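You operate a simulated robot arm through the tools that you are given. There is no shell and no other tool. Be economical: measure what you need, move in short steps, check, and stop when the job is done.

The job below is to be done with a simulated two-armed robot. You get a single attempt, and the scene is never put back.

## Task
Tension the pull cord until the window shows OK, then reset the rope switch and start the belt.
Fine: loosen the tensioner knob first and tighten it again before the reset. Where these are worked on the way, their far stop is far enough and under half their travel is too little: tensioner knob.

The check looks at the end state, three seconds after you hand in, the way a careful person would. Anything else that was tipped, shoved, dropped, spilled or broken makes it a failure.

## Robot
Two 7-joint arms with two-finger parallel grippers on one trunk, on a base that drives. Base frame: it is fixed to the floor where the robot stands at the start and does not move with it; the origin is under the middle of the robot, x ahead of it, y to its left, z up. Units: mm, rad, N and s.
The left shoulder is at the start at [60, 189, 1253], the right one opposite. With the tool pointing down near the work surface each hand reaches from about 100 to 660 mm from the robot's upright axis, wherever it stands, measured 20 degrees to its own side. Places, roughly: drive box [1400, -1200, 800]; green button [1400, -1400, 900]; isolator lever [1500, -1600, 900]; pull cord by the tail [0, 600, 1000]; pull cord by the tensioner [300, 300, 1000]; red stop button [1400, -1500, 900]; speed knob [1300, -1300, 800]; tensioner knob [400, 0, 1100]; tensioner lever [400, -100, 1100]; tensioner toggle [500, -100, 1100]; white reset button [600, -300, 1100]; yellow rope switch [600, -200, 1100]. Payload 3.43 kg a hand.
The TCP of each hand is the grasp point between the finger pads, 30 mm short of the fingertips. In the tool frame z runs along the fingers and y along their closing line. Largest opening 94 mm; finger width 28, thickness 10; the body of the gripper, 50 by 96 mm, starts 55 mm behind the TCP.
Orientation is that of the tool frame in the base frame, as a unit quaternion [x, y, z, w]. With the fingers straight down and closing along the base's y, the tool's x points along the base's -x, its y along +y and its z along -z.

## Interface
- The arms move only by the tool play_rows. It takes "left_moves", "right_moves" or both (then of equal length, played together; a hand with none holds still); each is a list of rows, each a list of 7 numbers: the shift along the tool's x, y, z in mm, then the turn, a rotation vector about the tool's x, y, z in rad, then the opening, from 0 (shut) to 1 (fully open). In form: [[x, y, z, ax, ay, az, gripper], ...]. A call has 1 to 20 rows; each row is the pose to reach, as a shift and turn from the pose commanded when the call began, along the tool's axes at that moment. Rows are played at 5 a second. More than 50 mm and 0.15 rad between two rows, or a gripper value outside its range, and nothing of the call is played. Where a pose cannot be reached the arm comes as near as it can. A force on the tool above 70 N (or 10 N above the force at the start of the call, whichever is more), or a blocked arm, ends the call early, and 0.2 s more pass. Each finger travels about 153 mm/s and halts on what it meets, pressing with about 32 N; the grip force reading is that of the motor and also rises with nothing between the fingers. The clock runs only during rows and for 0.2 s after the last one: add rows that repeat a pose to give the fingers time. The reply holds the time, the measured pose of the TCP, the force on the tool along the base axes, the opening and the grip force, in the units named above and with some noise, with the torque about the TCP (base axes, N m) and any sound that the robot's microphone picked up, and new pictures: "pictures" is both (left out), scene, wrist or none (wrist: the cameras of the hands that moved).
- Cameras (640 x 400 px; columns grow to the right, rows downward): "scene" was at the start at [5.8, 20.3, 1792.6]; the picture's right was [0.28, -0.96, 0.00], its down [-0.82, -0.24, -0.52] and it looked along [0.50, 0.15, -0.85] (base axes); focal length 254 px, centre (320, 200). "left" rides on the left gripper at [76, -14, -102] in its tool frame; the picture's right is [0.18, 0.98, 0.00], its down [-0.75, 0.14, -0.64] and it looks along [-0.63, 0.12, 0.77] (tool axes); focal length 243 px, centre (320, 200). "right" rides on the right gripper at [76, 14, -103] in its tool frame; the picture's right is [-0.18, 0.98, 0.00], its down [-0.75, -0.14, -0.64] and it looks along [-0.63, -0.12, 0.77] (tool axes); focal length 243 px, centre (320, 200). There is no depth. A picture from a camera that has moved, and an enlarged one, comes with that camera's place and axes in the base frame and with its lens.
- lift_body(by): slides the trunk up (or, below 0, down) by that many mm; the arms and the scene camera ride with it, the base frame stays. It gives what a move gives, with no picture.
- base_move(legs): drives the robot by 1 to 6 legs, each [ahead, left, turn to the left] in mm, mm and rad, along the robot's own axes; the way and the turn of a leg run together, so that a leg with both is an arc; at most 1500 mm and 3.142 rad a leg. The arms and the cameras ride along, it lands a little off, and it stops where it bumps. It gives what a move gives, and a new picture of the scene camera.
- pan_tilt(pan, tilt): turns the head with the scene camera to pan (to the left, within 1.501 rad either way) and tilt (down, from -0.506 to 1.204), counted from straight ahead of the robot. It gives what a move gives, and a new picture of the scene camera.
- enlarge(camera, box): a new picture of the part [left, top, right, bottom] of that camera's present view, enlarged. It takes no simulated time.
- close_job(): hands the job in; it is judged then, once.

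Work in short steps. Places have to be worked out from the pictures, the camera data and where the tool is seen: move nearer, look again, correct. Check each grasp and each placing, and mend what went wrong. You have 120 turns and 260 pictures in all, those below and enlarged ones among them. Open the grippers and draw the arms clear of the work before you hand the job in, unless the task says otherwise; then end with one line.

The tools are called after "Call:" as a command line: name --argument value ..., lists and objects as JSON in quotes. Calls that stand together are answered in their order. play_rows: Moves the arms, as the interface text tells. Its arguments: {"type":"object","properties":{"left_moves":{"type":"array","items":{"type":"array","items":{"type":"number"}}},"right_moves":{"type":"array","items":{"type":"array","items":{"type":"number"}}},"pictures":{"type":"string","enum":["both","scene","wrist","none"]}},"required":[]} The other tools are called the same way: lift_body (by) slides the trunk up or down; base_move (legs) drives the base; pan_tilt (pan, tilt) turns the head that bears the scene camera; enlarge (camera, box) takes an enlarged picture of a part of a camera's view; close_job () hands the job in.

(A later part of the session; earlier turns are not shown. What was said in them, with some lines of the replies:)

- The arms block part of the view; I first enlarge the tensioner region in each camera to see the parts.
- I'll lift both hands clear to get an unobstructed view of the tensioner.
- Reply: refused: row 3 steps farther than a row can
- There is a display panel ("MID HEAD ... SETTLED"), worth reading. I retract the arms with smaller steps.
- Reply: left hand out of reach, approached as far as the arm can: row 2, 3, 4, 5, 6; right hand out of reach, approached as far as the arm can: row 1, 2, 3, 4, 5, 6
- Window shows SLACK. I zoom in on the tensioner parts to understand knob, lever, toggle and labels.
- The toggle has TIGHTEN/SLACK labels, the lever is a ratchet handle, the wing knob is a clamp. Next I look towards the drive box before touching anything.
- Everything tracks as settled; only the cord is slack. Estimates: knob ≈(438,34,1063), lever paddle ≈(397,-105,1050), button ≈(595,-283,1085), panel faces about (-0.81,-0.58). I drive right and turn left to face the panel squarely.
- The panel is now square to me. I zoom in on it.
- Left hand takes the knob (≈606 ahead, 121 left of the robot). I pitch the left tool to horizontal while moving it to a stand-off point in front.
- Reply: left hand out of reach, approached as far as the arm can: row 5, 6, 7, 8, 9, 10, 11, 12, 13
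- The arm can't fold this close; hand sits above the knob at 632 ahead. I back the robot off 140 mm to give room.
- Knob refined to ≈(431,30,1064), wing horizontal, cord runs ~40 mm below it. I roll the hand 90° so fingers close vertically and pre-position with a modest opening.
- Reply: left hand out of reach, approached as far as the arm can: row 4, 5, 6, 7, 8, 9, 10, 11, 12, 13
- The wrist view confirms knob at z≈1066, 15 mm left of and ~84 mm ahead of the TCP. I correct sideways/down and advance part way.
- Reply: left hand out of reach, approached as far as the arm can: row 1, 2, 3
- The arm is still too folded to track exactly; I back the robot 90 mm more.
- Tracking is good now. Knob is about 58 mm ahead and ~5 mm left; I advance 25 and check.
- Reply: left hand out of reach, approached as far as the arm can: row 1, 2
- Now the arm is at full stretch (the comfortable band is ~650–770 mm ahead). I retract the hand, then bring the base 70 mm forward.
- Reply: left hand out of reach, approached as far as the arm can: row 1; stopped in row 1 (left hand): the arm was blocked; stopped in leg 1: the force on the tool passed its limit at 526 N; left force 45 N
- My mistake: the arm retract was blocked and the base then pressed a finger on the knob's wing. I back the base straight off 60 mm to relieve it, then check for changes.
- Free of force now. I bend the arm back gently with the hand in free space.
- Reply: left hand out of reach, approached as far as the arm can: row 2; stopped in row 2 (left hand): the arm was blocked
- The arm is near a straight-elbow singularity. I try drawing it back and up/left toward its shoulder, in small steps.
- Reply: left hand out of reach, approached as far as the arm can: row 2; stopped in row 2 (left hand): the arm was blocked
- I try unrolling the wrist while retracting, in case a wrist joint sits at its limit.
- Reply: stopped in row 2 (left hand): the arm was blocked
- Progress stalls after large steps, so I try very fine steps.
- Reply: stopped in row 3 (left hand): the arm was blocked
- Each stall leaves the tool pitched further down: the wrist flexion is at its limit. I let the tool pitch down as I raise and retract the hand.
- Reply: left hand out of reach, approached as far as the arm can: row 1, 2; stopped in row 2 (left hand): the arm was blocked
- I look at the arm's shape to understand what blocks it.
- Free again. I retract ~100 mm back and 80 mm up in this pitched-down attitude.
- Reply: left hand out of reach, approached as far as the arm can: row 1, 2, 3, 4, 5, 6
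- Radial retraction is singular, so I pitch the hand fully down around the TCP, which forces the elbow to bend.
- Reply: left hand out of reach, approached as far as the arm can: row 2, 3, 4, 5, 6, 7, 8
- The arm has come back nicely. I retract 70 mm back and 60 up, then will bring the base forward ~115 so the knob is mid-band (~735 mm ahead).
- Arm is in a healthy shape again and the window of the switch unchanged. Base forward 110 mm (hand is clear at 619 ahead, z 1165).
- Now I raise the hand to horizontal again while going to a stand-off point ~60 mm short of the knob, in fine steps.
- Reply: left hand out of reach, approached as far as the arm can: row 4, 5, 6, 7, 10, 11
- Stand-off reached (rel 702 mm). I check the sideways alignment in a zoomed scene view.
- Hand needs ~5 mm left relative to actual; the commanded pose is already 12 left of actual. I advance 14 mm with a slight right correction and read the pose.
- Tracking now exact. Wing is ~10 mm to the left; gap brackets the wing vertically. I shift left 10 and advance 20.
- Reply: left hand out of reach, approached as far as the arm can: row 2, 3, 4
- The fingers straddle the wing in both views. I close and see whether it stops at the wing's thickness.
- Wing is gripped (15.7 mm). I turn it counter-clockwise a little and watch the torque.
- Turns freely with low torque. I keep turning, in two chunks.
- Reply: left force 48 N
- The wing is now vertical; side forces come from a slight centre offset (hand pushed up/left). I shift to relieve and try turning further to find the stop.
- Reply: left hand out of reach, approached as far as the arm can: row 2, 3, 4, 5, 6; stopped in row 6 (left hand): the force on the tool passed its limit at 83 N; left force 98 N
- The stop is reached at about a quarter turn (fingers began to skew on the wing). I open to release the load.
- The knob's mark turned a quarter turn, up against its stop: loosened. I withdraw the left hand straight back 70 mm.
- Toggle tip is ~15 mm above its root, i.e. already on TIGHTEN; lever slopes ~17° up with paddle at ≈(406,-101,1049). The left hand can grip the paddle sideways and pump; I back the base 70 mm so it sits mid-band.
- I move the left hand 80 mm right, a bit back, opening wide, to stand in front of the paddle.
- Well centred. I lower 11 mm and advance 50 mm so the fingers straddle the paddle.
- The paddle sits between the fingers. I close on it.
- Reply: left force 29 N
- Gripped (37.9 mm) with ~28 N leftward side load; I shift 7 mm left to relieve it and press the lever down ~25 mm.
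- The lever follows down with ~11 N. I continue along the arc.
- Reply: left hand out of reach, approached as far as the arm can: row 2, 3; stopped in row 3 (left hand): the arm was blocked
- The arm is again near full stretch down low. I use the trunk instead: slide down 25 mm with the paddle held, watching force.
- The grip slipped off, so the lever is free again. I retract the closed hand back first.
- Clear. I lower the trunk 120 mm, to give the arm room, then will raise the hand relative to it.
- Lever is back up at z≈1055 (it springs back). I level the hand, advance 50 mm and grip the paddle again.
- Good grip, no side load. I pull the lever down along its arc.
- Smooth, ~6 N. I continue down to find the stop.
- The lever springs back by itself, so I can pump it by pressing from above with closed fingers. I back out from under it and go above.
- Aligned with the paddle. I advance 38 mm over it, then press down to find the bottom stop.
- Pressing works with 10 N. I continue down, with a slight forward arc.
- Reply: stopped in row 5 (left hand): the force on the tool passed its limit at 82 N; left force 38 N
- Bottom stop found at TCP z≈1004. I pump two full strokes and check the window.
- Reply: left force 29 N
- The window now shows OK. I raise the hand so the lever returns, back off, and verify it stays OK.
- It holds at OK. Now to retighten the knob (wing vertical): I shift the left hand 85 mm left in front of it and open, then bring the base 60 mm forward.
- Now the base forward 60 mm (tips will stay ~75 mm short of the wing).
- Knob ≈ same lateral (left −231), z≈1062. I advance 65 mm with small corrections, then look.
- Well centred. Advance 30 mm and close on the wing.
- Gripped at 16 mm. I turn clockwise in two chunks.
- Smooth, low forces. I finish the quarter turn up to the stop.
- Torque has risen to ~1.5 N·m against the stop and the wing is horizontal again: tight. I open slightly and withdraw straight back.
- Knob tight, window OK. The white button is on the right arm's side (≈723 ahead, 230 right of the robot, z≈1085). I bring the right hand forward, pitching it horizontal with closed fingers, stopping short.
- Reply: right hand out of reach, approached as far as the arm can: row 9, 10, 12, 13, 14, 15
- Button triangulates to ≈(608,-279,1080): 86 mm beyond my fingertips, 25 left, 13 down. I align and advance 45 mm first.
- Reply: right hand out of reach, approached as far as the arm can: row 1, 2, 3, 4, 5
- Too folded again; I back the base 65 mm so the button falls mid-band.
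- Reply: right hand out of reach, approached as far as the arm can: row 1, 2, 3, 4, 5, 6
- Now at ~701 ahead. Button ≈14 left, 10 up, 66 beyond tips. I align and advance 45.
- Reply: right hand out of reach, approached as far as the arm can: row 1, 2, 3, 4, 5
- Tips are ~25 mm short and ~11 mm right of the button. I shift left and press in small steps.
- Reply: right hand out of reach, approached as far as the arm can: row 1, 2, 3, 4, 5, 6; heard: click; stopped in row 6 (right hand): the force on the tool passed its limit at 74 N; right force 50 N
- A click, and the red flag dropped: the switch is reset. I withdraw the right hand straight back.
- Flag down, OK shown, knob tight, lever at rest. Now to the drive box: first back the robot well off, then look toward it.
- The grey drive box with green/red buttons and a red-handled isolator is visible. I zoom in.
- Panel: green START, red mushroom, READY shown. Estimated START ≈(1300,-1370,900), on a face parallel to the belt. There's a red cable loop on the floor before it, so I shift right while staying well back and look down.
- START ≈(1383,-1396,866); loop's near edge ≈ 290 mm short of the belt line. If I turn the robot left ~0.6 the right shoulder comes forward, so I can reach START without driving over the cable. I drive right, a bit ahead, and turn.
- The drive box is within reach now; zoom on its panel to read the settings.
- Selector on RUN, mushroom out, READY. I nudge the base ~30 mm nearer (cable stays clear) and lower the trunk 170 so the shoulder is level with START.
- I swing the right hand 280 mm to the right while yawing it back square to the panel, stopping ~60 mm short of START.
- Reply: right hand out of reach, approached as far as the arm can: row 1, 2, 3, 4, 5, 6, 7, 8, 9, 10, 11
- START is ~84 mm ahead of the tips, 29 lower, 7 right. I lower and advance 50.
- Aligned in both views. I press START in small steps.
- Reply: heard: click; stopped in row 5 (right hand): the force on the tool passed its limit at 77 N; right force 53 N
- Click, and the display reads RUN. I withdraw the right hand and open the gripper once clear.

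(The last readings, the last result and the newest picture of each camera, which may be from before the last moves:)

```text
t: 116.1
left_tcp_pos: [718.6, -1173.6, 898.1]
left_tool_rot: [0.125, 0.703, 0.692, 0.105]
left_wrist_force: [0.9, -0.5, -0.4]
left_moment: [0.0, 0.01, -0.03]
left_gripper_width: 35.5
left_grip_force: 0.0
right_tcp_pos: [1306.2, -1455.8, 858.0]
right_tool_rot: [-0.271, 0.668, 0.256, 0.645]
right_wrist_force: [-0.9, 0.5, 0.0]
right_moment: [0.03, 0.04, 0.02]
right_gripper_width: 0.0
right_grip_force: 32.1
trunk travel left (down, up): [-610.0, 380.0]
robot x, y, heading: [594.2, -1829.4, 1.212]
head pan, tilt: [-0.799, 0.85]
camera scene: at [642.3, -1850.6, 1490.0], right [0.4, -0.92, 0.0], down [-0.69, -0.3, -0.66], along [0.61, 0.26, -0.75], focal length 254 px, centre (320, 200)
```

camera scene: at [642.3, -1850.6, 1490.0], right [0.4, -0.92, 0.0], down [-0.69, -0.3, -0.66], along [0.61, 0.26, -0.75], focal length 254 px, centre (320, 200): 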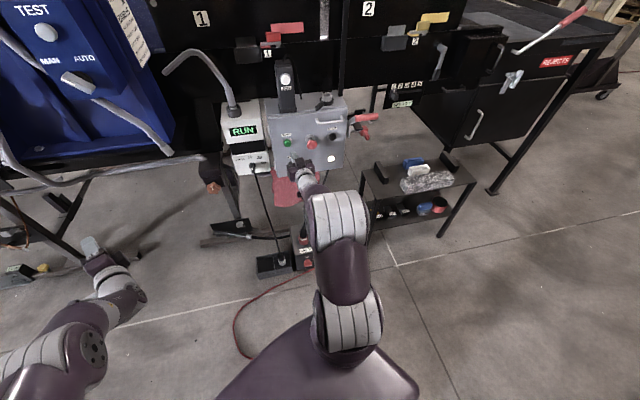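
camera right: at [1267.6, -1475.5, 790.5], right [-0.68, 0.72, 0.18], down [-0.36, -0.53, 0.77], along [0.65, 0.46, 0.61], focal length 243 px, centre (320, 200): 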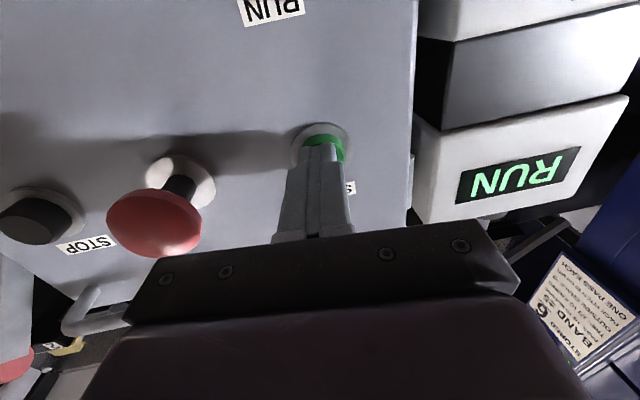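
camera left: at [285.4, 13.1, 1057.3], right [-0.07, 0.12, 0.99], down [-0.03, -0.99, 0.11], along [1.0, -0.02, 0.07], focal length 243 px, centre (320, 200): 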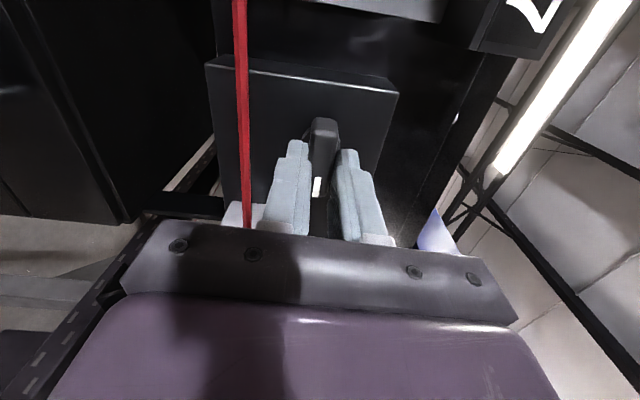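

The belt display stays on RUN. I back the robot straight away from the panel, open the grippers, and take a last look.

Call:
base_move --legs '[[-250, 165, 0]]'

Call:
play_rows --left_moves '[[0, 0, 0, 0, 0, 0, 0.6], [0, 0, 0, 0, 0, 0, 1], [0, 0, 0, 0, 0, 0, 1]]' --right_moves '[[0, 0, 0, 0, 0, 0, 0.6], [0, 0, 0, 0, 0, 0, 1], [0, 0, 0, 0, 0, 0, 1]]' --pictures "none"

Call:
pan_tilt --pan -0.1 --tilt 0.5

Call:
pan_tilt --pan -0.7 --tilt 0.5

```text
t: 118.1
left_tcp_pos: [477.5, -1343.6, 897.6]
left_tool_rot: [0.123, 0.703, 0.693, 0.104]
left_wrist_force: [-0.2, -0.1, -0.2]
left_moment: [-0.01, 0.03, 0.0]
left_gripper_width: 35.6
left_grip_force: 0.1
right_tcp_pos: [1066.8, -1623.3, 859.2]
right_tool_rot: [-0.273, 0.667, 0.258, 0.644]
right_wrist_force: [0.3, -0.2, 0.3]
right_moment: [0.01, 0.0, -0.05]
right_gripper_width: 0.0
right_grip_force: 31.8
trunk travel left (down, up): [-610.0, 380.0]
robot x, y, heading: [356.1, -1997.1, 1.219]
head pan, tilt: [-0.799, 0.85]
camera scene: at [404.2, -2022.1, 1490.0], right [0.41, -0.91, 0.0], down [-0.69, -0.3, -0.66], along [0.6, 0.27, -0.75], focal length 254 px, centre (320, 200)
```

scene: 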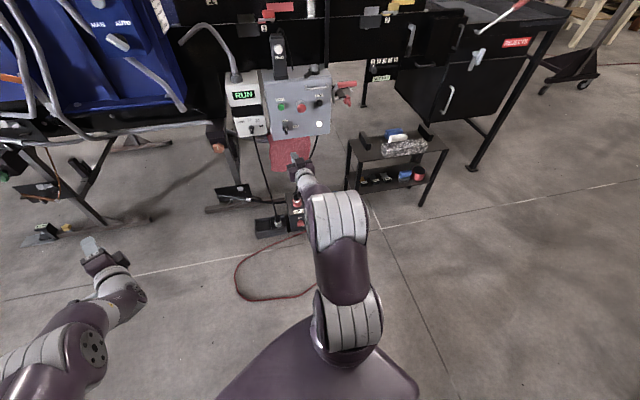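

```text
t: 118.9
left_tcp_pos: [477.7, -1343.1, 898.3]
left_tool_rot: [0.123, 0.703, 0.692, 0.104]
left_wrist_force: [0.1, 0.4, 0.1]
left_moment: [-0.03, 0.02, -0.01]
left_gripper_width: 93.8
left_grip_force: 0.1
right_tcp_pos: [1067.9, -1623.2, 858.4]
right_tool_rot: [-0.273, 0.668, 0.257, 0.643]
right_wrist_force: [-0.3, -0.1, 0.3]
right_moment: [-0.01, -0.03, 0.0]
right_gripper_width: 94.3
right_grip_force: 0.1
trunk travel left (down, up): [-610.0, 380.0]
robot x, y, heading: [353.7, -1994.1, 1.22]
head pan, tilt: [-0.799, 0.85]
```

```text
t: 120.0
left_tcp_pos: [476.6, -1344.6, 897.9]
left_tool_rot: [0.124, 0.704, 0.692, 0.104]
left_wrist_force: [0.9, -0.2, 0.3]
left_moment: [-0.01, 0.0, -0.01]
left_gripper_width: 94.0
left_grip_force: 0.1
right_tcp_pos: [1068.0, -1621.9, 858.2]
right_tool_rot: [-0.273, 0.667, 0.258, 0.643]
right_wrist_force: [-0.2, 0.4, 0.6]
right_moment: [0.0, 0.02, 0.0]
right_gripper_width: 94.1
right_grip_force: 0.0
trunk travel left (down, up): [-610.0, 380.0]
robot x, y, heading: [357.4, -1999.8, 1.214]
head pan, tilt: [-0.099, 0.499]
camera scene: at [373.6, -1971.4, 1519.9], right [0.9, -0.44, 0.0], down [-0.21, -0.43, -0.88], along [0.39, 0.79, -0.48], focal length 254 px, centre (320, 200)
```

scene: 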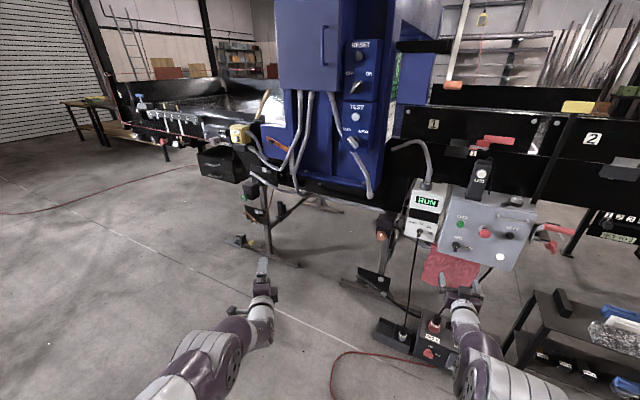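

```text
t: 121.0
left_tcp_pos: [476.2, -1343.7, 897.0]
left_tool_rot: [0.123, 0.703, 0.692, 0.104]
left_wrist_force: [-0.3, 0.7, -0.3]
left_moment: [0.03, 0.04, 0.02]
left_gripper_width: 94.2
left_grip_force: 0.2
right_tcp_pos: [1067.5, -1621.0, 858.7]
right_tool_rot: [-0.273, 0.668, 0.257, 0.643]
right_wrist_force: [0.0, 0.8, 0.2]
right_moment: [0.01, 0.01, -0.03]
right_gripper_width: 94.0
right_grip_force: 0.2
trunk travel left (down, up): [-610.0, 380.0]
robot x, y, heading: [352.8, -1998.9, 1.218]
head pan, tilt: [-0.7, 0.499]
camera scene: at [412.7, -2008.1, 1520.0], right [0.49, -0.87, 0.0], down [-0.42, -0.24, -0.88], along [0.76, 0.43, -0.48], focal length 254 px, centre (320, 200)
```

scene: 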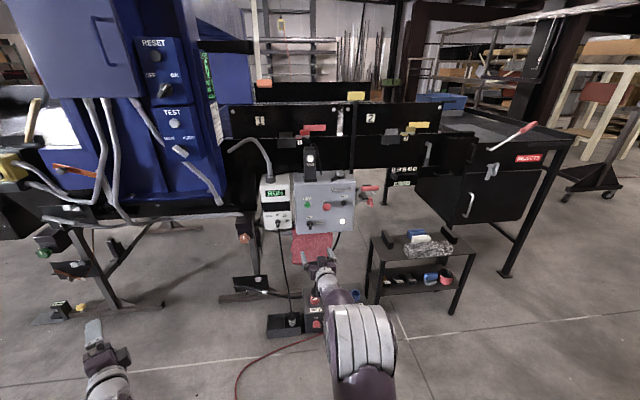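

The display reads RUN, the switch is reset with OK showing, the knob is tight, and the arms are clear with the grippers open. I hand in.

Call:
close_job

```text
The job is handed in.
```

The pull cord is tensioned and the window shows OK; I loosened the tensioner knob to its stop first and tightened it again afterwards, then reset the rope switch and started the belt, which shows RUN; on the way a base move pressed a finger against the knob (526 N peak), with no damage visible afterwards.
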